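You operate a simulated robot arm through the tools that you are given. There is no shell and no other tool.

The job below is to be done with a simulated robot arm. You get a single attempt, and the scene is never put back.

TASK
Crimp the cuff of the orange hose with the die printed on it.
Fine: set the dial first, slide the cuff to the stop, one stroke with hands clear of the die, then lay the hose in the stock tray.
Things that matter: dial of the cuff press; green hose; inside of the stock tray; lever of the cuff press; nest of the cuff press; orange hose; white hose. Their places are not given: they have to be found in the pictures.

The check looks at the end state, three seconds after you hand in, the way a careful person would. Anything else that was tipped, shoved, dropped, spilled or broken makes it a failure.

THE ROBOT
A 6-joint arm with a two-finger parallel gripper, fixed in place. Base frame: the origin is at the foot of the arm, x ahead of it, y to its left, z up. Readings come in m, rad, newtons and seconds.
With the tool pointing down near the work surface it reaches from about 0.28 to 0.64 m from the base axis. Its first joint turns from -2.007 to 2.007 rad. Payload 3.43 kg.
The TCP is the grasp point between the finger pads, 0.034 m short of the fingertips. In the tool frame z runs along the fingers and y along their closing line. The gripper opens to 0.128 m. The fingers are 0.024 m wide and 0.012 m thick; the gripper's body (0.048 by 0.13 m) begins 0.096 m behind the TCP.
Orientation is that of the tool frame in the base frame, as a unit quaternion [x, y, z, w]. With the fingers straight down and closing along the base's y, the tool's x points along the base's -x, its y along +y and its z along -z.

THE INTERFACE
- The arm moves only by the tool jog_arm. Its argument "plan" is a list of rows, each a list of 3 entries, a list of its own where there are three numbers: the shift along the tool's x, y, z in units of 400 mm (1.0 is 400 mm), then the turn, a rotation vector about the tool's x, y, z in units of 180 degrees (1.0 is 180 degrees), then the gripper command, from -1 (shut) to 1 (fully open), values between in proportion. In form: [[[dx, dy, dz], [ax, ay, az], gripper], ...]. A call has 1 to 20 rows; each row is the pose to reach, as a shift and turn from the pose commanded when the call began, along the tool's axes at that moment. A call with a number of a shift or a turn outside -1 to 1 is refused whole. A row lasts 0.2 s, in which the tool goes at most 0.05 m and 0.15 rad; a call with a longer step from one row to the next is refused whole, and so is a gripper value outside its range. Where a pose cannot be reached the arm comes as near as it can. A force on the tool above 60 N (or 10 N above the force at the start of the call, whichever is more), or a blocked arm, ends the call early, and 0.2 s more pass. Each finger travels about 0.153 m/s and halts on what it meets, pressing with about 28 N; the grip force reading is that of the motor and also rises with nothing between the fingers. The clock runs only during rows and for 0.2 s after the last one: add rows that repeat a pose to give the fingers time. The reply holds the time, the measured pose of the TCP, the force on the tool along the base axes, the opening and the grip force, in the units named above and with some noise, with the torque about the TCP (base axes, N m) and any sound that the robot's microphone picked up.
- Cameras (640 x 400 px; columns grow to the right, rows downward): "scene" is fixed at [0.0493, -0.6498, 1.5074]; the picture's right is [0.65, -0.76, 0.00], its down [-0.35, -0.30, -0.89] and it looks along [0.67, 0.58, -0.46] (base axes); focal length 366 px, centre (320, 200). "wrist" rides on the gripper at [0.076, -0.011, -0.16] in the tool frame; the picture's right is [0.15, 0.99, 0.00], its down [-0.88, 0.13, -0.46] and it looks along [-0.45, 0.07, 0.89] (tool axes); focal length 234 px, centre (320, 200).
- get_image(camera): a new picture of that camera. It takes no simulated time.
- slide_trunk(by): slides the trunk up (or, below 0, down) by that many m; the arm rides with it, the base frame stays. It gives what a move gives, with no picture.
- pixel_to_xyz(camera, pixels): there is no depth. For up to 12 entries [column, row, z] of the newest picture of that camera ("zoom" is the newest enlarged one), the place [x, y] in the base frame at which the ray of that pixel passes the height z, good to about 0.002 m. It takes no simulated time.
- zoom(camera, box): a new picture of the part [left, top, right, bottom] of that camera's present view, enlarged. It takes no simulated time.
- finish_job(): hands the job in; it is judged then, once.

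Leave the gripper open and the arm clear of the work at the hand-in unless told otherwise.

The tools are called after ">>>" as name(argument=value, ...) on one line, values as JSON. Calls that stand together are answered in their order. jog_arm: Moves the arm, as the interface text tells. Its arguments: {"type":"object","properties":{"plan":{"type":"array"}},"required":["plan"]} The other tools are called the same way: slide_trunk (by) slides the trunk up or down; get_image (camera) takes a picture; pixel_to_xyz (camera, pixels) gives the place at which the rays of pixels pass given heights; zoom (camera, box) takes an enlarged picture of a part of a camera's view; finish_job () hands the job in.

At the start:

```text
t: 0.0
tcp_pos: [0.3719, -0.0487, 1.3391]
orientation: [0.001, 1.0, 0.0, 0.0]
wrist_force: [-0.4, -0.4, -0.4]
ft_torque: [0.0, -0.02, 0.0]
grip_width: 0.1278
finger_force: 0.0
trunk travel left (down, up): [-0.875, 0.115]
```

scene: 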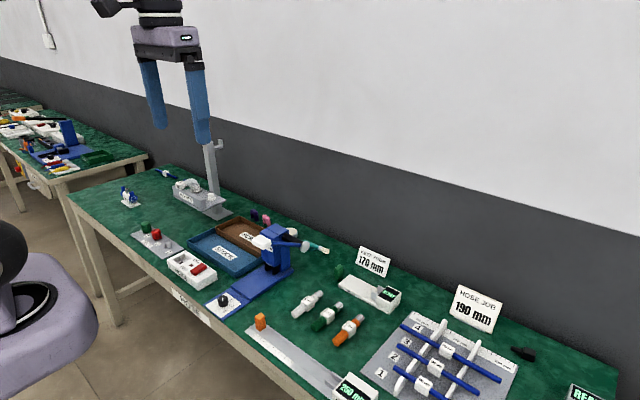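
wrist: 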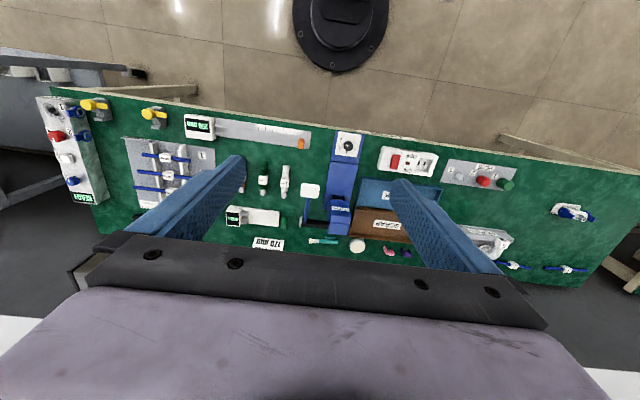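

I see a long green bench with a blue cuff press near the middle (scene about 265,270), three hoses with cuffs (white 308,303; green 327,315; orange 348,328), and two trays (blue and brown). I'll zoom in on the press, hoses and trays to read the labels.

>>> zoom(camera="scene", box=[180, 200, 340, 320])

>>> zoom(camera="scene", box=[280, 280, 380, 350])

>>> zoom(camera="wrist", box=[220, 110, 460, 260])

```text
3.33 times, centred on (260, 260) of scene
```

zoom: 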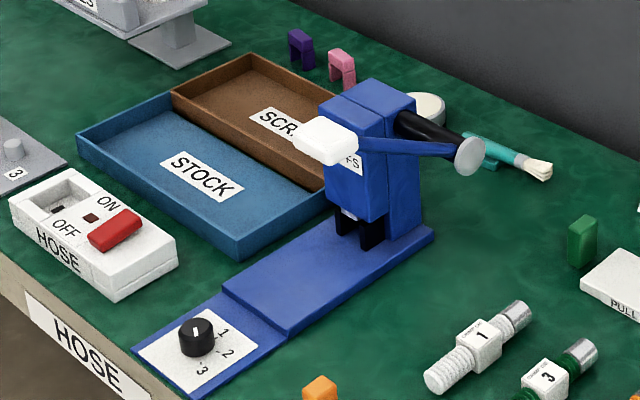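

```text
5.71 times, centred on (330, 315) of scene
```

zoom: 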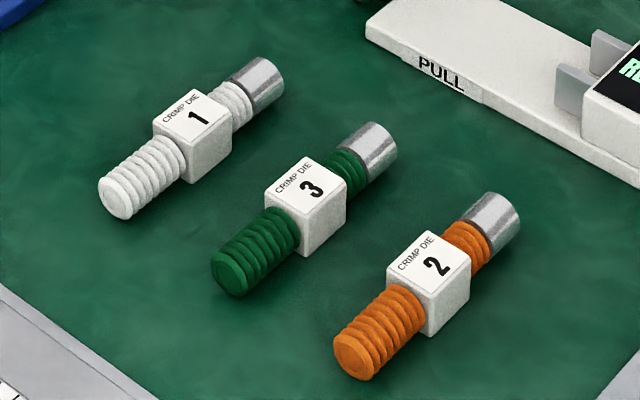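

```text
2.67 times, centred on (340, 185) of wrist
```

zoom: 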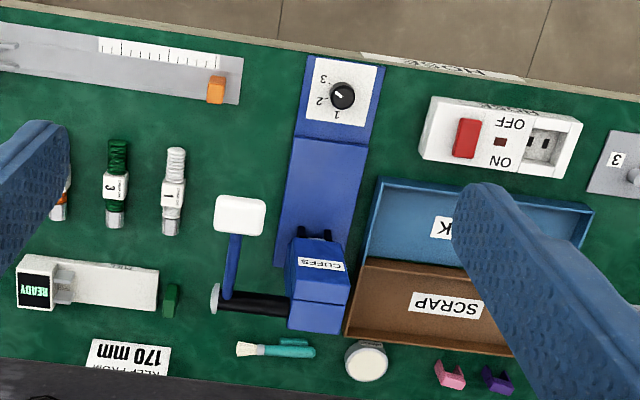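

The orange hose is marked die 2. The dial is the black knob on the front plate (scene about 229,301; wrist about 348,146). To find the height of the bench I'll take rays of the same points from both cameras at several heights.

>>> pixel_to_xyz(camera="scene", pixels=[[229, 301, 0.5], [229, 301, 0.7], [229, 301, 0.8], [229, 301, 0.9], [308, 303, 0.5], [308, 303, 0.7], [308, 303, 0.8], [308, 303, 0.9]])

>>> pixel_to_xyz(camera="wrist", pixels=[[348, 146, 0.5], [348, 146, 0.7], [348, 146, 0.8], [348, 146, 0.9], [285, 182, 0.5], [285, 182, 0.7], [285, 182, 0.8], [285, 182, 0.9]])

```text
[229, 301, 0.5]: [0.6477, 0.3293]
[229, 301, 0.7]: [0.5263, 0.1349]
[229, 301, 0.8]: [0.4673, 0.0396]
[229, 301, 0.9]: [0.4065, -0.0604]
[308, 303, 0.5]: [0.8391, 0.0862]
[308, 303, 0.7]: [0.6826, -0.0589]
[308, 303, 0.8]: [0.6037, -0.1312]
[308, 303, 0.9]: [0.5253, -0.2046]
```

```text
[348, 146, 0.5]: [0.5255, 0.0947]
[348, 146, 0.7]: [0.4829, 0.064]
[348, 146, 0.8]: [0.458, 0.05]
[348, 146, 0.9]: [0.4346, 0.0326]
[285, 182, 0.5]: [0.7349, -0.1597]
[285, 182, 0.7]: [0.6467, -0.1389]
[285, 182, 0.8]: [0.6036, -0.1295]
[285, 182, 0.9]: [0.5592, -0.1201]
```

Both rays agree near z = 0.80, so the bench surface is about 0.78. Next I'll find the height of the press head, lever and trays before lowering the trunk.

>>> pixel_to_xyz(camera="scene", pixels=[[275.6, 228.5, 0.85], [275.6, 228.5, 0.9], [275.6, 228.5, 0.95], [275.6, 228.5, 1.0], [261, 241, 0.8], [261, 241, 0.85], [261, 241, 0.9], [261, 241, 0.95]])

>>> pixel_to_xyz(camera="wrist", pixels=[[340, 214, 0.85], [340, 214, 0.9], [340, 214, 0.95], [340, 214, 1.0], [310, 190, 0.8], [310, 190, 0.85], [310, 190, 0.9], [310, 190, 0.95]])

```text
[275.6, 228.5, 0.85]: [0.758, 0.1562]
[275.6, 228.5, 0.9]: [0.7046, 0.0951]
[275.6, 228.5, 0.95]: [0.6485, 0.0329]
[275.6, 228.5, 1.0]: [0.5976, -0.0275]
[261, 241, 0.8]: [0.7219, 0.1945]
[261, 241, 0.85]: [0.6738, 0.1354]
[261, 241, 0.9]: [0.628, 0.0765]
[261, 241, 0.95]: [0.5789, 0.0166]
```

```text
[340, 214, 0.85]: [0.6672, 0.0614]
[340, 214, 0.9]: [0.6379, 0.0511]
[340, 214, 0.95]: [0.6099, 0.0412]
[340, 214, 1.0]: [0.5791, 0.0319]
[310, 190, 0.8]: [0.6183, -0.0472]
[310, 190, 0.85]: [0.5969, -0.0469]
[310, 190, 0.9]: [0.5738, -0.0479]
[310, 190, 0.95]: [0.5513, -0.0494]
```

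The press head top is at about z 0.93, and the white lever pad is at about (0.53, -0.05, 1.0). Sliding the trunk down 0.2 m puts the fingertips at about 1.10, still clear of everything, and brings the wrist camera closer.

>>> slide_trunk(by=-0.2)

>>> get_image(camera="wrist")

>>> get_image(camera="scene")

```text
t: 2.2
tcp_pos: [0.3708, -0.0488, 1.1408]
orientation: [0.001, 1.0, 0.0, 0.0]
wrist_force: [-0.2, 0.2, -0.7]
ft_torque: [0.01, -0.02, 0.02]
grip_width: 0.1282
finger_force: 0.1
trunk travel left (down, up): [-0.675, 0.315]
```

```text
taken
```

wrist: 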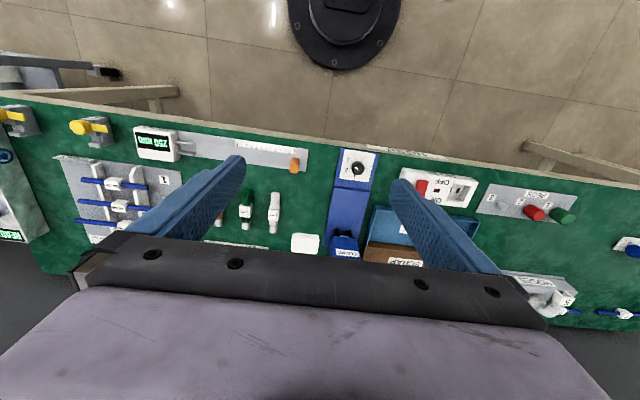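

```text
taken
```

scene: 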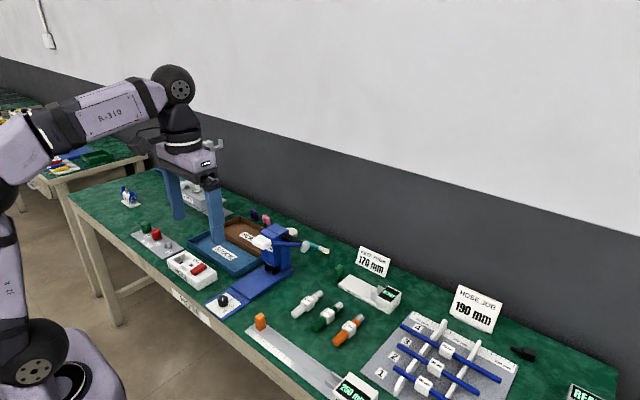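

The view is closer now. I'll zoom the wrist camera on the dial (358,168) and on the hoses (about 245,210), and the scene camera on the dial and press nest.

>>> zoom(camera="wrist", box=[300, 140, 420, 260])

>>> zoom(camera="wrist", box=[200, 170, 320, 250])

>>> zoom(camera="scene", box=[200, 270, 260, 320])

>>> zoom(camera="scene", box=[240, 215, 320, 275])

```text
3.33 times, centred on (360, 200) of wrist
```

zoom: 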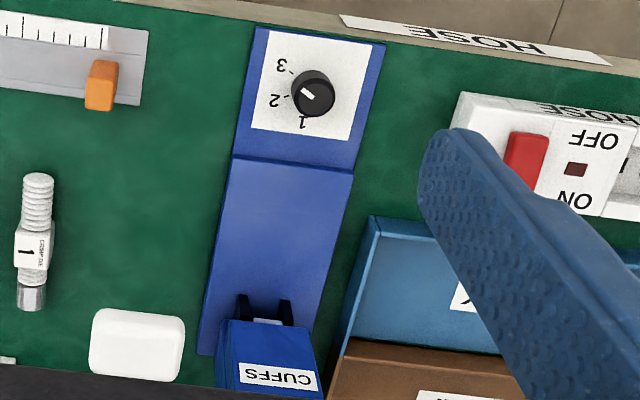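

```text
5.00 times, centred on (260, 210) of wrist
```

zoom: 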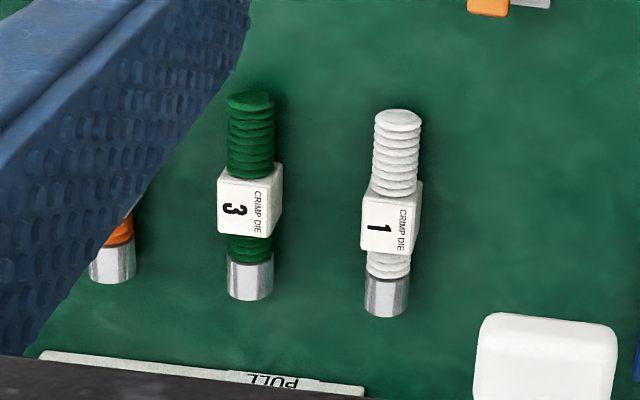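

```text
8.00 times, centred on (230, 295) of scene
```

zoom: 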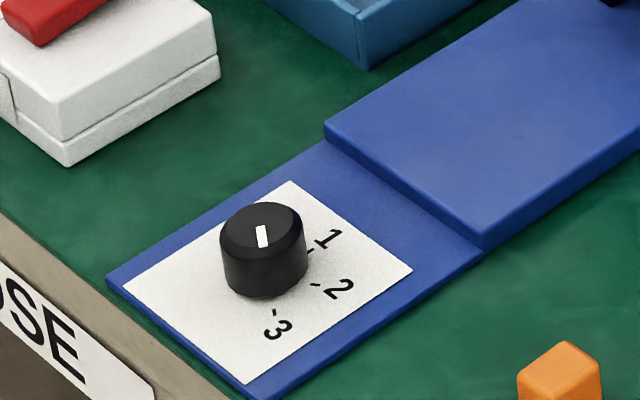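

```text
6.67 times, centred on (280, 245) of scene
```

zoom: 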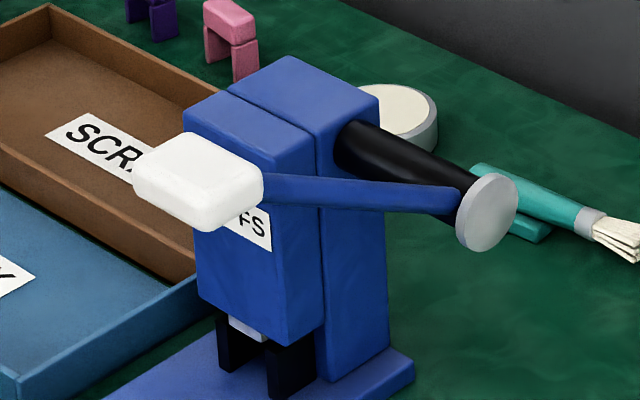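

I need to see which way the knob's white mark points. I'll zoom in tightly on the dial in both cameras.

>>> zoom(camera="wrist", box=[340, 150, 380, 182])

>>> zoom(camera="scene", box=[212, 285, 248, 315])

```text
12.50 times, centred on (360, 166) of wrist
```

zoom: 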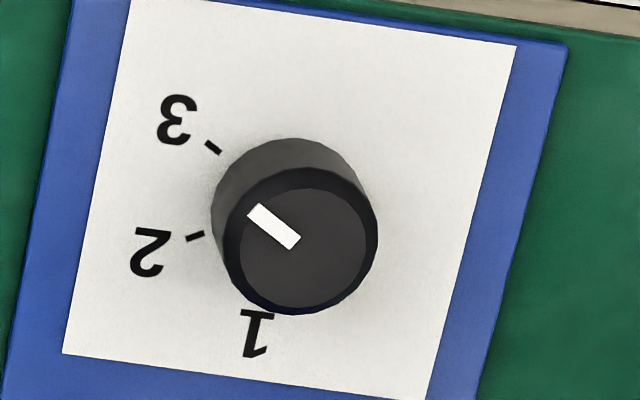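

```text
13.33 times, centred on (230, 300) of scene
```

zoom: 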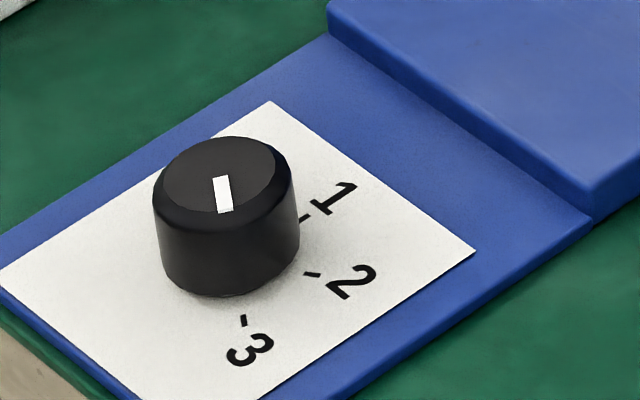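

The white mark starts at the knob's centre and points at 3, so the dial is at 3 and has to go to 2. I'll measure the ticks and the knob top in base coordinates.

>>> pixel_to_xyz(camera="wrist", pixels=[[351.44, 161.76, 0.76], [351.44, 161.76, 0.8], [350.0, 168.96, 0.76], [350.0, 168.96, 0.8], [355.6, 174.96, 0.76], [355.6, 174.96, 0.8], [358.7, 169.8, 0.8], [358.7, 169.8, 0.83], [354.5, 167.0, 0.8], [354.5, 167.0, 0.83]])

>>> pixel_to_xyz(camera="scene", pixels=[[224.22, 309.0, 0.76], [224.22, 309.0, 0.8], [229.4, 305.55, 0.76], [229.4, 305.55, 0.8], [228.87, 301.2, 0.76], [228.87, 301.2, 0.8], [222.57, 297.97, 0.8], [222.57, 297.97, 0.83], [222.9, 301.0, 0.8], [222.9, 301.0, 0.83]])

```text
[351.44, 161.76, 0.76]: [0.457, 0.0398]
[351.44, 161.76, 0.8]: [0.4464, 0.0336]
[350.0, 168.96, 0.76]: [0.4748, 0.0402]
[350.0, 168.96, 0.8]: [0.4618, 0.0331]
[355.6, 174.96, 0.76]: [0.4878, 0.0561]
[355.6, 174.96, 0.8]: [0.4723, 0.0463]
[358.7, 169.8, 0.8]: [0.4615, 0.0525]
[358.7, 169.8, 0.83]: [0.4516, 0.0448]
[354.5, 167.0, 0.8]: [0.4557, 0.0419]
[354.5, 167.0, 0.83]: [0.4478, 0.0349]
```

```text
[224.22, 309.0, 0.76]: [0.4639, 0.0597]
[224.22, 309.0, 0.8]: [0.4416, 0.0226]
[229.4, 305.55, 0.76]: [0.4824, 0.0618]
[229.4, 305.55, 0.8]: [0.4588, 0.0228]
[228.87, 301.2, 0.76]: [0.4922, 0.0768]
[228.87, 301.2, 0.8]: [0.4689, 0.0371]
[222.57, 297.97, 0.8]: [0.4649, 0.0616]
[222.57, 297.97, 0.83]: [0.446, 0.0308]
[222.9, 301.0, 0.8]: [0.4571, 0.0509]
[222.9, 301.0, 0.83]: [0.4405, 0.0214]
```

The plate is at z about 0.786 and the knob top at about 0.812, centred near (0.458, 0.050). The ticks sit about 60 degrees apart. Now I'll measure the press plate corners, nest jaws, lever pad and hoses.

>>> pixel_to_xyz(camera="wrist", pixels=[[342.6, 148.4, 0.785], [379.5, 153.5, 0.785], [334.2, 187.1, 0.8], [370.2, 191.9, 0.8], [336.9, 231.5, 0.8], [336.9, 231.5, 0.85], [349.5, 233, 0.8], [349.5, 233, 0.85], [343.2, 236.5, 0.85], [326, 246, 0.785]])

>>> pixel_to_xyz(camera="scene", pixels=[[203.4, 304.75, 0.785], [221.9, 319.75, 0.785], [230.6, 286, 0.8], [250.4, 299.6, 0.8], [273.5, 262.6, 0.8], [273.5, 262.6, 0.85], [281.4, 268, 0.8], [281.4, 268, 0.85], [293.6, 263, 0.8], [293.6, 263, 0.79]])

>>> zoom(camera="scene", box=[255, 230, 305, 275])

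```text
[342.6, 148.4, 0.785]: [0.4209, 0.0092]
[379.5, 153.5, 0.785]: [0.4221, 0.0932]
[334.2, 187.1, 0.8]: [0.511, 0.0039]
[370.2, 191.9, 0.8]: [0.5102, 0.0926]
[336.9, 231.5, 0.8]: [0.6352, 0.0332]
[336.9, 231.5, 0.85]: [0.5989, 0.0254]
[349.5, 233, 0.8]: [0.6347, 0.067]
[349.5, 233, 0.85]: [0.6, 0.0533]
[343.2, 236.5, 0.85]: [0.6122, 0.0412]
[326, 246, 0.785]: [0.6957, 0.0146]
```

```text
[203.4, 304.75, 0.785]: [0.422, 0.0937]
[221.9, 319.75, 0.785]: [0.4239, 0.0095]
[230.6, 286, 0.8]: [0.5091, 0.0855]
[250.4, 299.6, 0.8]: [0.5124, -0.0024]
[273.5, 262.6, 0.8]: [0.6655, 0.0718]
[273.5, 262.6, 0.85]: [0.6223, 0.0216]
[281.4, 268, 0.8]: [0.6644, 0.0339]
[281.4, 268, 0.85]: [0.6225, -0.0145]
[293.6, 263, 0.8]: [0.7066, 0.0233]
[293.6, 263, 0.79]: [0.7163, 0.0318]
```

```text
8.89 times, centred on (280, 252) of scene
```

zoom: 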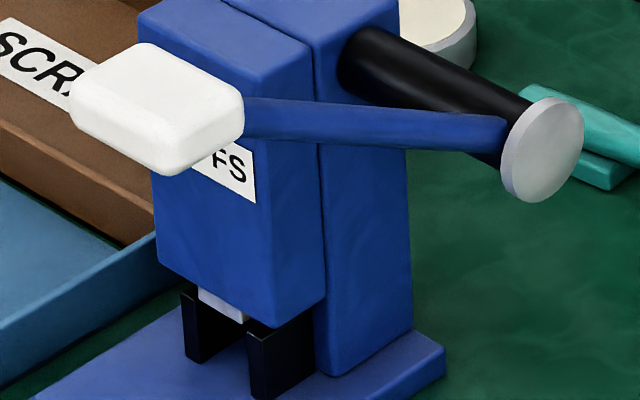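

The press is square to the base axes and centred at about y = 0.051. I'll zoom closer on the nest in the wrist camera and take the jaw corners in the scene picture.

>>> zoom(camera="wrist", box=[320, 215, 370, 250])

>>> pixel_to_xyz(camera="scene", pixels=[[273.5, 273.9, 0.792], [265.9, 270.2, 0.792], [264.4, 261.3, 0.82], [264.4, 261.3, 0.84], [264.4, 261.3, 0.86], [271.8, 267.0, 0.82], [271.8, 267.0, 0.84], [271.8, 267.0, 0.86]])

```text
11.43 times, centred on (345, 232) of wrist
```

zoom: 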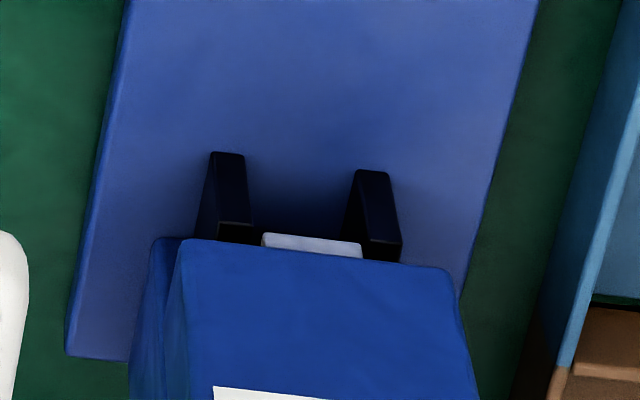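

```text
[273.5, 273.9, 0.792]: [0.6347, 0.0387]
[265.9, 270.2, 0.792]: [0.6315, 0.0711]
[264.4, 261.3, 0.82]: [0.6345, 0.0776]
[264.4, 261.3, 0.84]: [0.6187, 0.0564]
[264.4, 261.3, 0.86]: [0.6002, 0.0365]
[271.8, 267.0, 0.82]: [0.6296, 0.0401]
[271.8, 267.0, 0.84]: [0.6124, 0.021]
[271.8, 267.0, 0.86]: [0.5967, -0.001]
```

>>> pixel_to_xyz(camera="wrist", pixels=[[336.95, 228.06, 0.792], [349.4, 229.4, 0.792], [337.65, 233.9, 0.8], [337.65, 233.9, 0.82], [337.65, 233.9, 0.84], [350.6, 235.7, 0.8], [350.6, 235.7, 0.82], [350.6, 235.7, 0.84], [334.5, 235.9, 0.84], [357.2, 238.0, 0.84]])

>>> pixel_to_xyz(camera="scene", pixels=[[348, 328, 0.8], [336, 341, 0.785], [344.5, 336, 0.8], [357, 318, 0.8], [308, 303, 0.8], [327, 315, 0.8]])

```text
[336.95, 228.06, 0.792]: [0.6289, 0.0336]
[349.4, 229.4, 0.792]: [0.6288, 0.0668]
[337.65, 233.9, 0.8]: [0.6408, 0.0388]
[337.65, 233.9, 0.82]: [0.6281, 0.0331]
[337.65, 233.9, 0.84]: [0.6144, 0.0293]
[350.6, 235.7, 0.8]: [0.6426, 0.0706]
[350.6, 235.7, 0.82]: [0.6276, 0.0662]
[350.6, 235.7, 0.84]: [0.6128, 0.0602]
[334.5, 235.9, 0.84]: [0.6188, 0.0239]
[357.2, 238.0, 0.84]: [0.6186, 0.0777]
```

```text
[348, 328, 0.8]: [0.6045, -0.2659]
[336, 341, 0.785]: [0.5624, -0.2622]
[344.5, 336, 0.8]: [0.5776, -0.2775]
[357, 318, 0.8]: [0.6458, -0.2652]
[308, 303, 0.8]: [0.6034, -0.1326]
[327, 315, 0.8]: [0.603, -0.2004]
```

I read the jaws' front at x about 0.629, with centres at y 0.034 and 0.067, so the nest centre is y about 0.050 and the jaw tops are at z about 0.82. Dial first. I'll move over the knob (0.458, 0.050) at the present height, pre-turned -30° in yaw, with the fingers partly closed.

>>> jog_arm(plan=[[[-0.055, 0.062, 0], [0, 0, 0.042], 0.6], [[-0.11, 0.124, 0], [0, 0, 0.084], 0.3], [[-0.165, 0.186, 0], [0, 0, 0.126], 0.1], [[-0.2175, 0.2475, 0], [0, 0, 0.1667], 0.0], [[-0.2175, 0.2475, 0], [0, 0, 0.1667], 0.0]])

>>> get_image(camera="wrist")

>>> get_image(camera="scene")

```text
t: 3.4
tcp_pos: [0.4601, 0.0503, 1.1422]
orientation: [0.26, 0.966, 0.0, 0.0]
wrist_force: [0.7, 0.5, -0.2]
ft_torque: [0.0, 0.02, -0.02]
grip_width: 0.0643
finger_force: 0.1
trunk travel left (down, up): [-0.675, 0.315]
```

```text
taken
```

wrist: 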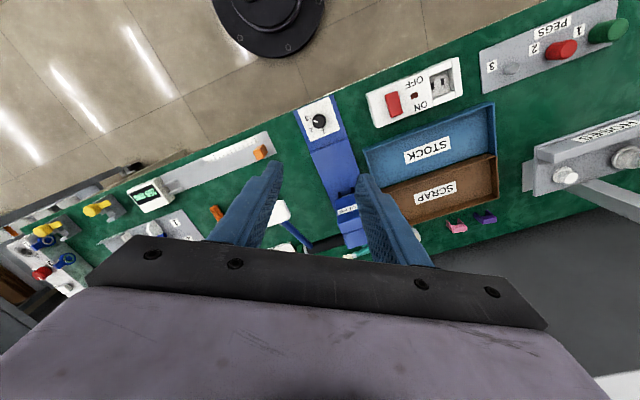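

```text
taken
```

scene: 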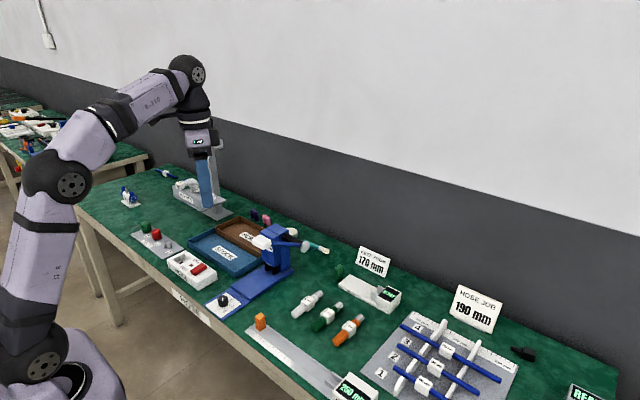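

The yaw is -30° and I'm over the knob at 1.142. I'll zoom on the knob in the new wrist view to check its centre.

>>> zoom(camera="wrist", box=[300, 106, 340, 138])

>>> pixel_to_xyz(camera="zoom", pixels=[[320, 200, 0.812]])

```text
12.50 times, centred on (320, 122) of wrist
```

zoom: 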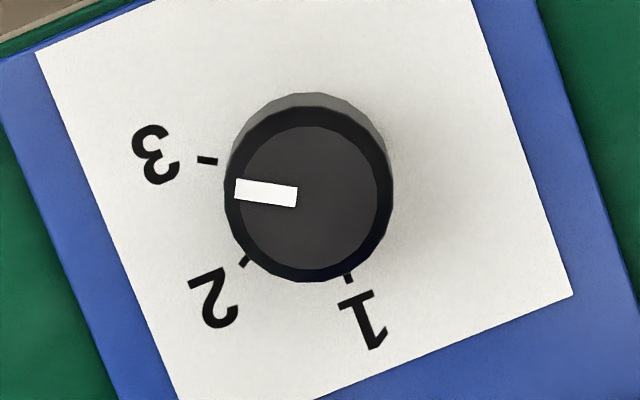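

```text
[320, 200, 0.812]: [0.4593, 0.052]
```

>>> pixel_to_xyz(camera="zoom", pixels=[[307, 198, 0.812], [207, 160, 0.786], [245, 262, 0.786], [348, 277, 0.786], [236, 190, 0.812], [297, 197, 0.812], [225, 195, 0.808], [393, 195, 0.808], [307, 283, 0.808]])

```text
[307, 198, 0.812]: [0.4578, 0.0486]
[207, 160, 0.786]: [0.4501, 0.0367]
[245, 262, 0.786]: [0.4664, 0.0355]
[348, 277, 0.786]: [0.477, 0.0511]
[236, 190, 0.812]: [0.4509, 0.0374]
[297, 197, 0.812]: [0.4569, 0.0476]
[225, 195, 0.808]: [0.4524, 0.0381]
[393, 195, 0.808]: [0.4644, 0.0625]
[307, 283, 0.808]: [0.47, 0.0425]
```

The knob centre is about (0.458, 0.050), diameter about 0.027, and its mark is at -120° (tick 3); tick 2 is at -60°. So it needs +60° about base z. I'll lower the trunk by 0.27, which keeps the tips above the knob.

>>> slide_trunk(by=-0.27)

>>> get_image(camera="wrist")

>>> get_image(camera="scene")

```text
t: 6.1
tcp_pos: [0.4596, 0.0509, 0.8721]
orientation: [0.26, 0.966, -0.001, 0.0]
wrist_force: [0.8, -0.1, 0.5]
ft_torque: [-0.04, 0.0, 0.02]
grip_width: 0.064
finger_force: 0.0
trunk travel left (down, up): [-0.405, 0.585]
```

```text
taken
```

wrist: 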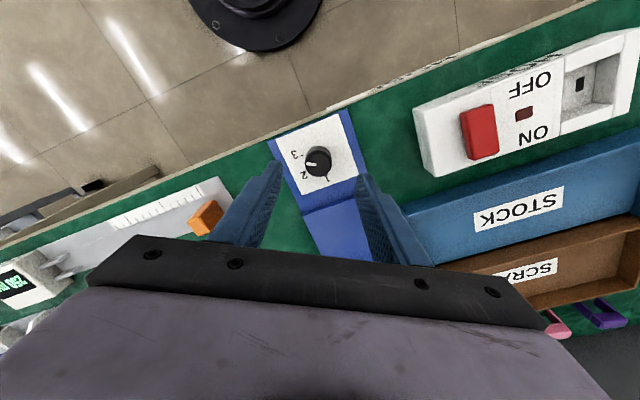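

```text
taken
```

scene: 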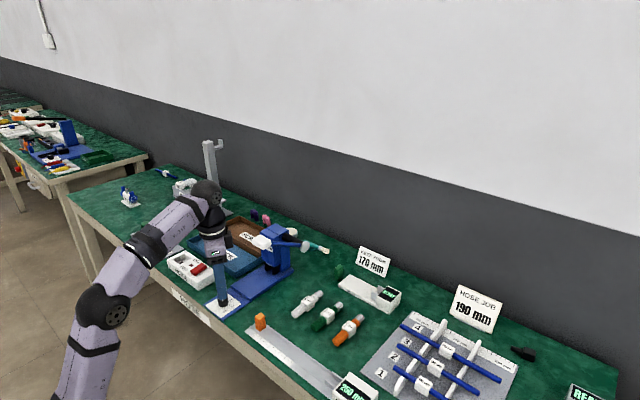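

The TCP is at z 0.872 and the knob sits between the fingertips. I'll descend 46 mm so the tips reach about z 0.792, around the knob but not on the plate.

>>> jog_arm(plan=[[[0.002, -0.0026, 0.04], [0, 0, 0], 0.0], [[0.002, -0.0026, 0.08], [0, 0, 0], 0.0], [[0.002, -0.0026, 0.115], [0, 0, 0], 0.0], [[0.002, -0.0026, 0.115], [0, 0, 0], 0.0]])

>>> get_image(camera="wrist")

>>> zoom(camera="scene", box=[190, 250, 260, 320])

```text
t: 7.1
tcp_pos: [0.4591, 0.0503, 0.8255]
orientation: [0.26, 0.966, 0.0, 0.001]
wrist_force: [-0.3, -0.7, 0.8]
ft_torque: [0.02, 0.0, 0.0]
grip_width: 0.0639
finger_force: 0.1
trunk travel left (down, up): [-0.405, 0.585]
```

```text
taken
```

wrist: 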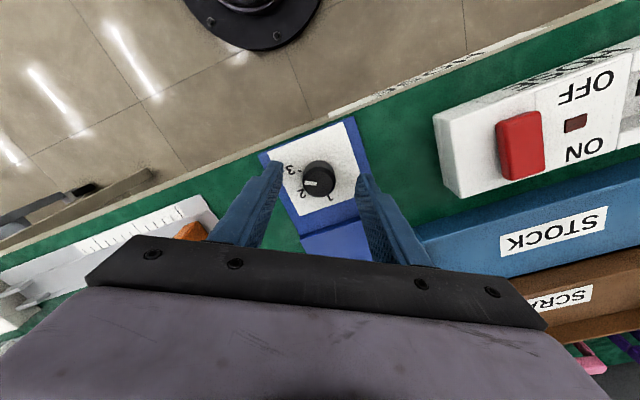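

```text
5.71 times, centred on (225, 285) of scene
```

zoom: 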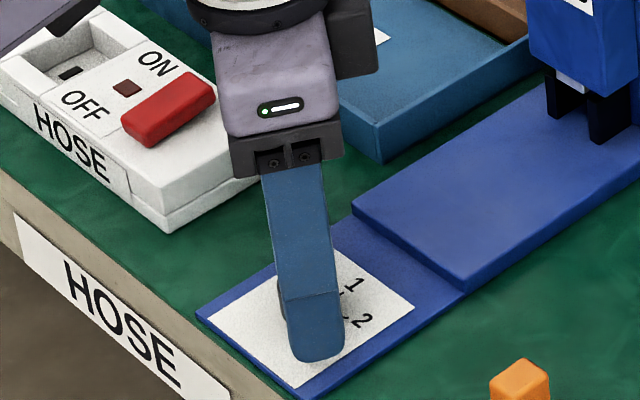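

The fingers straddle the knob with no contact force. Now I'll close on it.

>>> jog_arm(plan=[[[0, 0, 0], [0, 0, 0], -0.5], [[0, 0, 0], [0, 0, 0], -1], [[0, 0, 0], [0, 0, 0], -1]])

>>> get_image(camera="wrist")

```text
t: 7.9
tcp_pos: [0.459, 0.0498, 0.825]
orientation: [0.26, 0.966, -0.002, 0.0]
wrist_force: [-3.2, -4.3, -1.4]
ft_torque: [-0.39, -0.08, 0.0]
grip_width: 0.0271
finger_force: 45.1
trunk travel left (down, up): [-0.405, 0.585]
```

```text
taken
```

wrist: 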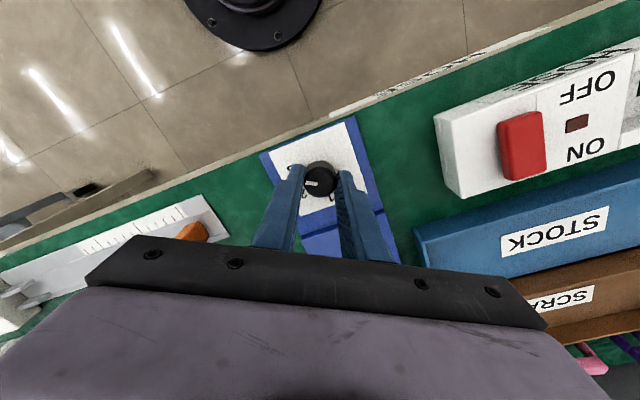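

The knob is gripped (width 0.0271). I'll turn the tool -60° about its z axis, which is +60° about base z, in small steps.

>>> jog_arm(plan=[[[0, 0, 0], [0, 0, -0.0333], -1], [[0, 0, 0], [0, 0, -0.0667], -1], [[0, 0, 0], [0, 0, -0.1], -1], [[0, 0, 0], [0, 0, -0.1333], -1], [[0, 0, 0], [0, 0, -0.1667], -1], [[0, 0, 0], [0, 0, -0.2], -1], [[0, 0, 0], [0, 0, -0.2333], -1], [[0, 0, 0], [0, 0, -0.2667], -1], [[0, 0, 0], [0, 0, -0.3], -1], [[0, 0, 0], [0, 0, -0.3333], -1], [[0, 0, 0], [0, 0, -0.3333], -1]])

>>> get_image(camera="wrist")

```text
t: 10.3
tcp_pos: [0.458, 0.0491, 0.8256]
orientation: [-0.259, 0.966, 0.001, 0.0]
wrist_force: [-2.8, -4.7, -6.7]
ft_torque: [0.49, -0.96, -0.02]
grip_width: 0.0271
finger_force: 45.0
trunk travel left (down, up): [-0.405, 0.585]
```

```text
taken
```

wrist: 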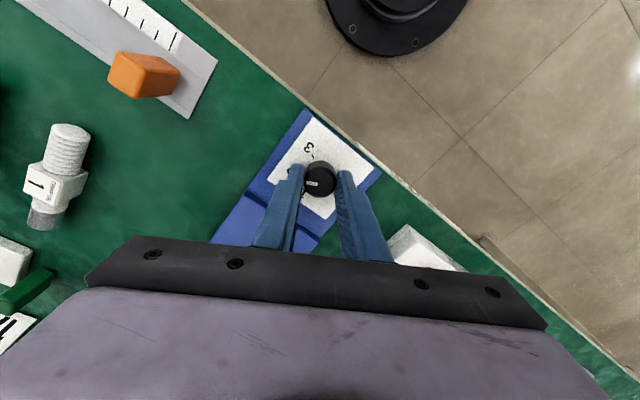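

The knob turned along with the fingers. I'll open, raise 50 mm and look.

>>> jog_arm(plan=[[[0, 0, 0], [0, 0, 0], -0.3], [[0, 0, 0], [0, 0, 0], 0.0], [[0, 0, 0], [0, 0, 0], 0.0], [[0, 0, -0.06], [0, 0, 0], 0.0], [[0, 0, -0.12], [0, 0, 0], 0.0], [[0, 0, -0.2], [0, 0, 0], 0.0], [[0, 0, -0.2], [0, 0, 0], 0.0]])

>>> zoom(camera="wrist", box=[270, 100, 370, 180])

```text
t: 11.9
tcp_pos: [0.4555, 0.0498, 0.9]
orientation: [-0.257, 0.966, -0.001, 0.001]
wrist_force: [0.3, 0.5, 0.3]
ft_torque: [0.03, 0.0, 0.02]
grip_width: 0.064
finger_force: 0.0
out of reach, approached as far as the arm can: row 6, 7
trunk travel left (down, up): [-0.405, 0.585]
```

```text
5.00 times, centred on (320, 140) of wrist
```

zoom: 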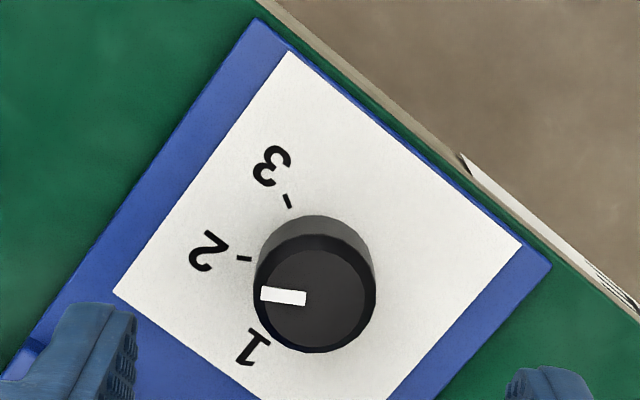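

The arm stopped at z 0.900 because its vertical reach ran out at this trunk height. The mark now seems to point at 2, and I'll measure the direction to be sure.

>>> pixel_to_xyz(camera="zoom", pixels=[[262, 294, 0.812], [305, 298, 0.812], [244, 258, 0.786], [288, 201, 0.786], [256, 332, 0.786], [312, 298, 0.812]])

>>> zoom(camera="scene", box=[205, 280, 255, 320])

```text
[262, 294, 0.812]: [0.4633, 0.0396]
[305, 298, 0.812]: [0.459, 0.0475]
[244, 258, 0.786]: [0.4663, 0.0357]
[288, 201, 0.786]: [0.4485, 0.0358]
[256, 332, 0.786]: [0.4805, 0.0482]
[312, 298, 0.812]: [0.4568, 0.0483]
```

```text
10.00 times, centred on (230, 300) of scene
```

zoom: 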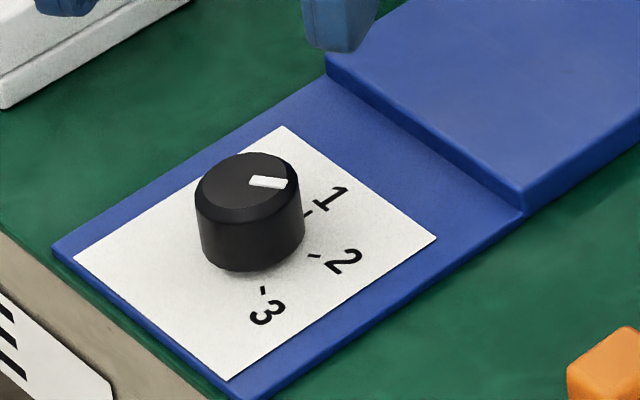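

The dial reads 2, within about 2°. Next is the orange hose, so I'll raise the trunk 0.2 m before crossing past the lever.

>>> slide_trunk(by=0.2)

```text
t: 14.1
tcp_pos: [0.4556, 0.0503, 1.0999]
orientation: [-0.258, 0.966, -0.001, 0.002]
wrist_force: [-0.3, 0.5, 0.3]
ft_torque: [-0.01, 0.03, -0.02]
grip_width: 0.0641
finger_force: 0.0
trunk travel left (down, up): [-0.605, 0.385]
```

The fingertips are now at about z 1.066, above the lever pad at about 1.01. I'll move to about (0.50, -0.20), turning back to yaw 0, to look at the hoses from above.

>>> jog_arm(plan=[[[0.0266, -0.0747, 0], [0, 0, 0.021], 0.0], [[0.0532, -0.1494, 0], [0, 0, 0.042], 0.0], [[0.0798, -0.2241, 0], [0, 0, 0.0625], 0.0], [[0.1064, -0.2988, 0], [0, 0, 0.0833], 0.0], [[0.133, -0.3735, 0], [0, 0, 0.104], 0.0], [[0.1596, -0.4482, 0], [0, 0, 0.125], 0.0], [[0.1862, -0.523, 0], [0, 0, 0.146], 0.0], [[0.2128, -0.5977, 0], [0, 0, 0.1667], 0.0], [[0.2128, -0.5977, 0], [0, 0, 0.1667], 0.0]])

>>> get_image(camera="wrist")

>>> get_image(camera="scene")

```text
t: 16.1
tcp_pos: [0.4737, -0.1855, 1.0638]
orientation: [0.001, 1.0, -0.001, 0.002]
wrist_force: [-0.3, 0.0, 0.2]
ft_torque: [0.01, -0.01, 0.02]
grip_width: 0.0643
finger_force: 0.1
out of reach, approached as far as the arm can: row 2, 3, 4, 5, 6, 7, 8, 9
trunk travel left (down, up): [-0.605, 0.385]
```

```text
taken
```

wrist: 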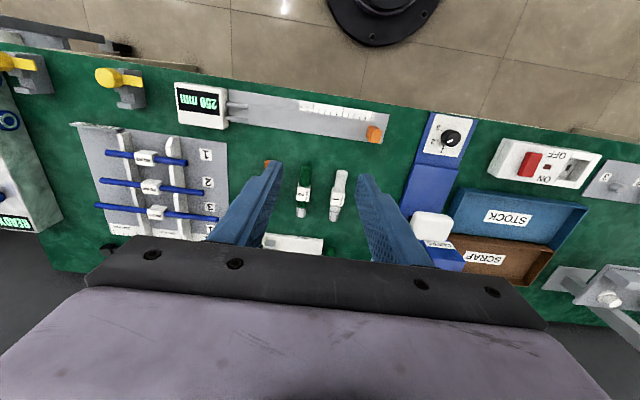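

```text
taken
```

scene: 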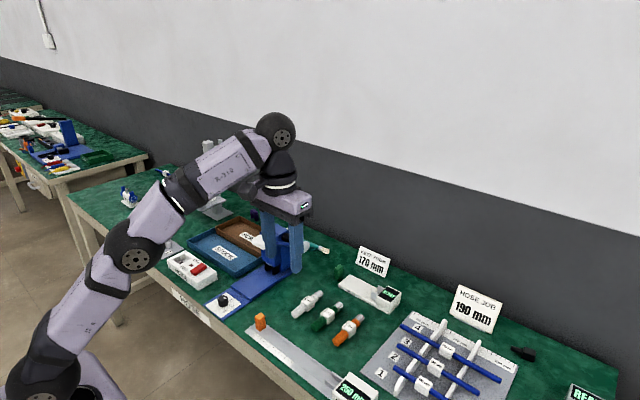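

The arm is near its height limit for this trunk position, so it ended at (0.474, -0.186, 1.064), and the finger hides the orange hose at (268,160). I'll raise the trunk 0.12, then move the tool down and toward -y so the hose comes into view.

>>> slide_trunk(by=0.12)

```text
t: 17.6
tcp_pos: [0.4739, -0.1848, 1.183]
orientation: [0.001, 1.0, -0.001, 0.003]
wrist_force: [0.5, 0.7, 0.6]
ft_torque: [0.0, 0.0, 0.0]
grip_width: 0.064
finger_force: 0.0
trunk travel left (down, up): [-0.725, 0.265]
```

>>> jog_arm(plan=[[[0.01, -0.05, 0.06], [0, 0, 0], 0.0], [[0.02, -0.1, 0.12], [0, 0, 0], 0.0], [[0.03, -0.15, 0.18], [0, 0, 0], 0.0], [[0.04, -0.18, 0.24], [0, 0, 0], 0.0], [[0.05, -0.2, 0.3], [0, 0, 0], 0.0], [[0.05, -0.2, 0.3], [0, 0, 0], 0.0]])

>>> get_image(camera="wrist")

```text
t: 19.0
tcp_pos: [0.4554, -0.2659, 1.0627]
orientation: [0.001, 1.0, 0.0, 0.003]
wrist_force: [-0.5, 0.0, 0.0]
ft_torque: [0.0, -0.03, 0.02]
grip_width: 0.0639
finger_force: 0.1
trunk travel left (down, up): [-0.725, 0.265]
```

```text
taken
```

wrist: 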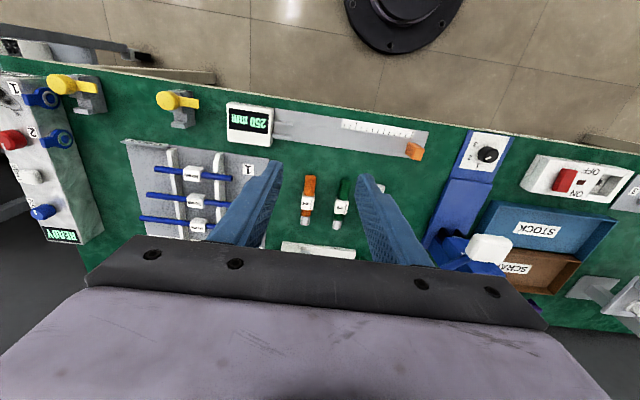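

Now the orange hose shows between the fingers at about (307,203). I'll zoom on it in both cameras and measure.

>>> zoom(camera="scene", box=[325, 305, 375, 350])

>>> zoom(camera="wrist", box=[280, 170, 350, 235])

```text
8.89 times, centred on (350, 328) of scene
```

zoom: 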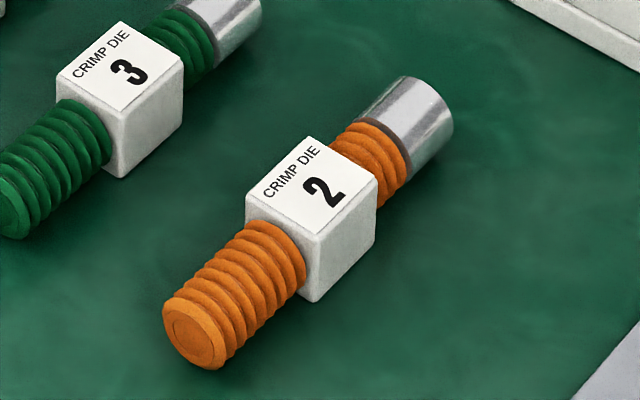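

```text
6.15 times, centred on (315, 202) of wrist
```

zoom: 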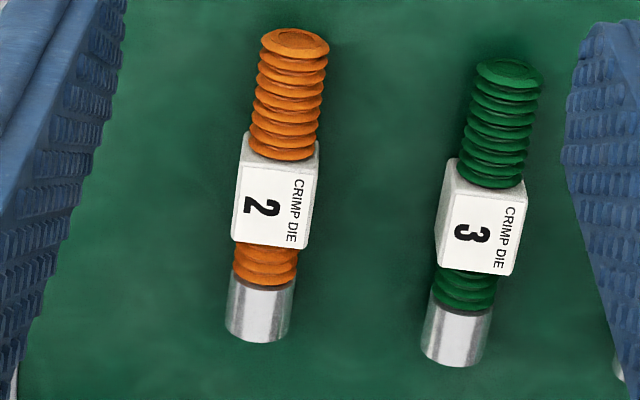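

>>> pixel_to_xyz(camera="zoom", pixels=[[258, 95, 0.795], [326, 95, 0.795], [296, 35, 0.795], [277, 165, 0.808], [275, 245, 0.808], [238, 200, 0.808], [312, 200, 0.808], [227, 310, 0.795], [290, 310, 0.795], [255, 340, 0.785]])

>>> pixel_to_xyz(camera="scene", pixels=[[348, 326.4, 0.8], [348, 326.4, 0.81], [335.0, 341.8, 0.79], [335.0, 341.8, 0.8], [362.5, 319.5, 0.79], [362.5, 319.5, 0.8]])

```text
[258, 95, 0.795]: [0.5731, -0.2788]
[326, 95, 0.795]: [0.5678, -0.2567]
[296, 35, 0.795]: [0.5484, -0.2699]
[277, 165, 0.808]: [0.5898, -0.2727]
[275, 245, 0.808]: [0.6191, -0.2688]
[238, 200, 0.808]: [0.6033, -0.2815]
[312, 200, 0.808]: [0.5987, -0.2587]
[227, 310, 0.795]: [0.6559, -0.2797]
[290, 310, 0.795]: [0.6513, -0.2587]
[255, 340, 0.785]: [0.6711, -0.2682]
```

```text
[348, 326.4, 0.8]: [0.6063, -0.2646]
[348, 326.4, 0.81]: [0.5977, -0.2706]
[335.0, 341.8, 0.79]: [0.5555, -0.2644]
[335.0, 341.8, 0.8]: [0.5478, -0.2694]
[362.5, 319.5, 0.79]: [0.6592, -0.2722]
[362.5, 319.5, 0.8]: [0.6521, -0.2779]
```

The hose lies along x: tail centre (0.570, -0.268), block x 0.590–0.619, cuff from 0.636 to 0.662. I'll triangulate the lever pad (wrist 490,248) and the lower front edge of the press head before planning the insertion.

>>> zoom(camera="wrist", box=[420, 180, 540, 290])

>>> pixel_to_xyz(camera="scene", pixels=[[261.7, 241.9, 0.97], [261.7, 241.9, 1.0], [261.7, 241.9, 1.03], [261.7, 259.0, 0.83], [261.7, 259.0, 0.84], [261.7, 259.0, 0.85], [274.9, 266.1, 0.83], [274.9, 266.1, 0.84], [274.9, 266.1, 0.85]])

```text
3.64 times, centred on (480, 235) of wrist
```

zoom: 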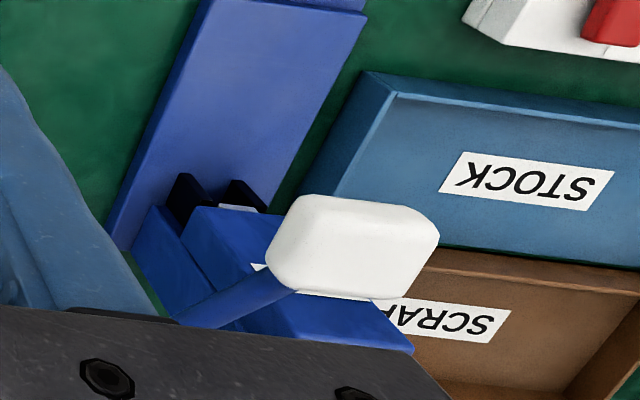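

```text
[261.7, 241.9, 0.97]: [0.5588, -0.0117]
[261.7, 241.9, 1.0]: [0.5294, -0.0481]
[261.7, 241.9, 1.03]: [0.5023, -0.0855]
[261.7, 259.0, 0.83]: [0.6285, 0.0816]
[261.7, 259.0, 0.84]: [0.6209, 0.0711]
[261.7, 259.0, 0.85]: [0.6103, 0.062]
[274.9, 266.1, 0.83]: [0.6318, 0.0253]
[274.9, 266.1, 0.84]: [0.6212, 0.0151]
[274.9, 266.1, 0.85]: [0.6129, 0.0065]
```

>>> pixel_to_xyz(camera="zoom", pixels=[[350, 240, 0.97], [350, 240, 1.0], [350, 240, 1.03], [275, 275, 1.0], [430, 285, 1.0], [300, 200, 1.0], [435, 230, 1.0], [190, 180, 0.792], [240, 186, 0.792]])

```text
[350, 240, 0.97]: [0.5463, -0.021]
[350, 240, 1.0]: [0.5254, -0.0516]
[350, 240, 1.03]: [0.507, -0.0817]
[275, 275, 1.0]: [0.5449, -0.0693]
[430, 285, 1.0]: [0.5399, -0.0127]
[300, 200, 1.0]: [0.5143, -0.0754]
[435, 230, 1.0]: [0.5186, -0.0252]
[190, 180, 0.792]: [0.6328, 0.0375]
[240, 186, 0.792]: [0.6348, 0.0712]
```

The pad centre is about (0.527, -0.050, 1.00), and the head front is at x 0.626 with its bottom at z 0.833. If the hose sits at the stop at about x 0.66, the tail grip would be near x 0.57 and clear of the head. I'll move above the orange tail at z 0.90 with the fingers open 44 mm.

>>> jog_arm(plan=[[[-0.048, -0.001, 0.068], [0, 0, 0], -0.15], [[-0.096, -0.002, 0.136], [0, 0, 0], -0.3125], [[-0.144, -0.003, 0.204], [0, 0, 0], -0.3125], [[-0.192, -0.004, 0.272], [0, 0, 0], -0.3125], [[-0.24, -0.005, 0.34], [0, 0, 0], -0.3125], [[-0.2865, -0.005, 0.407], [0, 0, 0], -0.3125], [[-0.2865, -0.005, 0.407], [0, 0, 0], -0.3125]])

>>> get_image(camera="wrist")

>>> zoom(camera="scene", box=[290, 240, 400, 360])

```text
t: 20.6
tcp_pos: [0.5695, -0.2681, 0.901]
orientation: [0.001, 1.0, -0.001, 0.003]
wrist_force: [-0.5, 1.1, 0.0]
ft_torque: [-0.02, -0.01, 0.03]
grip_width: 0.0442
finger_force: 0.1
trunk travel left (down, up): [-0.725, 0.265]
```

```text
taken
```

wrist: 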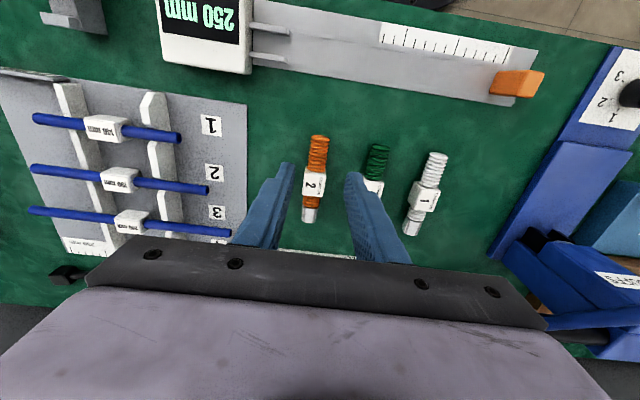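

```text
3.33 times, centred on (345, 300) of scene
```

zoom: 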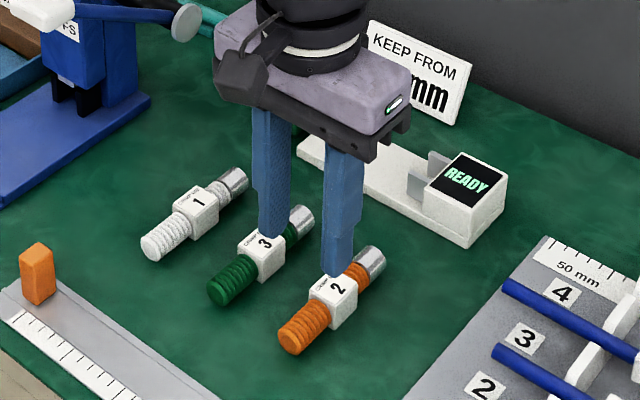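

I'm over the tail now. I'll recheck the hose position in this closer view before descending.

>>> zoom(camera="wrist", box=[285, 125, 350, 230])

```text
3.81 times, centred on (318, 178) of wrist
```

zoom: 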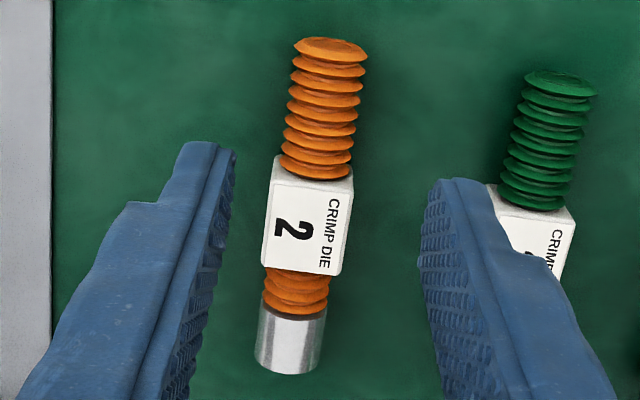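

>>> pixel_to_xyz(camera="zoom", pixels=[[288, 110, 0.794], [360, 105, 0.794], [330, 40, 0.794], [331, 62, 0.782], [315, 180, 0.8], [315, 180, 0.806], [266, 225, 0.806], [350, 225, 0.806], [255, 345, 0.794], [322, 345, 0.794], [285, 372, 0.785], [305, 268, 0.806]])

```text
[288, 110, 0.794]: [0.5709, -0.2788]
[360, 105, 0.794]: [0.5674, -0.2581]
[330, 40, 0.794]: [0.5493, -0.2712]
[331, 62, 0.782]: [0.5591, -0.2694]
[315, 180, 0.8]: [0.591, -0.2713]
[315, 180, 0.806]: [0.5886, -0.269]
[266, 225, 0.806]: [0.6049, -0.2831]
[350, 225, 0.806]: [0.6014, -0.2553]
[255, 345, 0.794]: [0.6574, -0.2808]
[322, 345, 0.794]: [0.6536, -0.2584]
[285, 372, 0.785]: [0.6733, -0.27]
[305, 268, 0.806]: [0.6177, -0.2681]
```

The tail centre is (0.569, -0.2685), block half-height about 14 mm, and the hose is square to x. I'll descend 81 mm so the fingertips are about 5 mm above the bench.

>>> jog_arm(plan=[[[0, 0, 0.06], [0, 0, 0], -0.3125], [[0, 0, 0.12], [0, 0, 0], -0.3125], [[0, 0, 0.17], [0, 0, 0], -0.3125], [[0, 0, 0.2025], [0, 0, 0], -0.3125], [[0, 0, 0.2025], [0, 0, 0], -0.3125]])

>>> get_image(camera="wrist")

>>> zoom(camera="scene", box=[300, 270, 400, 360])

```text
t: 21.8
tcp_pos: [0.5692, -0.2673, 0.819]
orientation: [0.001, 1.0, 0.001, 0.003]
wrist_force: [-0.6, -0.3, -0.5]
ft_torque: [-0.01, -0.02, 0.01]
grip_width: 0.0439
finger_force: 0.2
trunk travel left (down, up): [-0.725, 0.265]
```

```text
taken
```

wrist: 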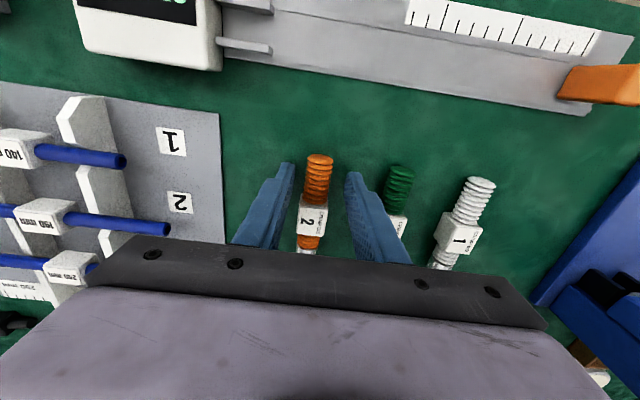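

```text
4.44 times, centred on (350, 315) of scene
```

zoom: 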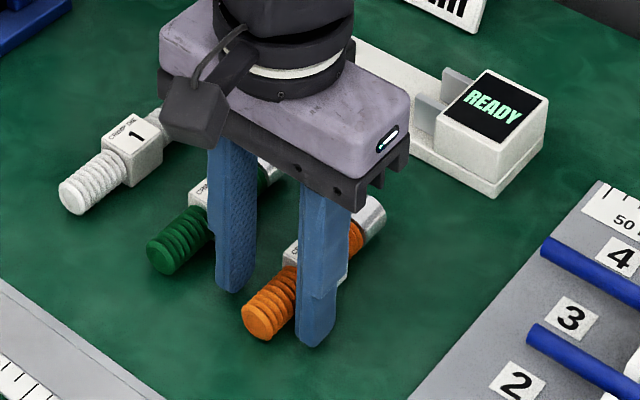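

The fingers straddle the orange tail with no contact. I'll close the grip.

>>> jog_arm(plan=[[[0, 0, 0], [0, 0, 0], -0.55], [[0, 0, 0], [0, 0, 0], -1], [[0, 0, 0], [0, 0, 0], -1]])

>>> get_image(camera="wrist")

```text
t: 22.6
tcp_pos: [0.5699, -0.2682, 0.8203]
orientation: [0.001, 1.0, 0.0, 0.002]
wrist_force: [0.8, 0.4, 0.9]
ft_torque: [0.03, 0.0, 0.01]
grip_width: 0.0206
finger_force: 27.8
trunk travel left (down, up): [-0.725, 0.265]
```

```text
taken
```

wrist: 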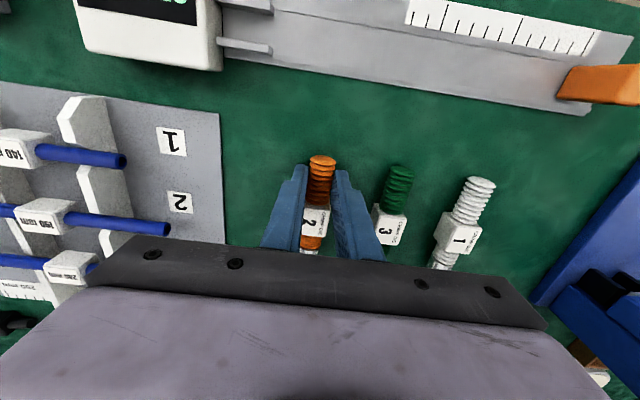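

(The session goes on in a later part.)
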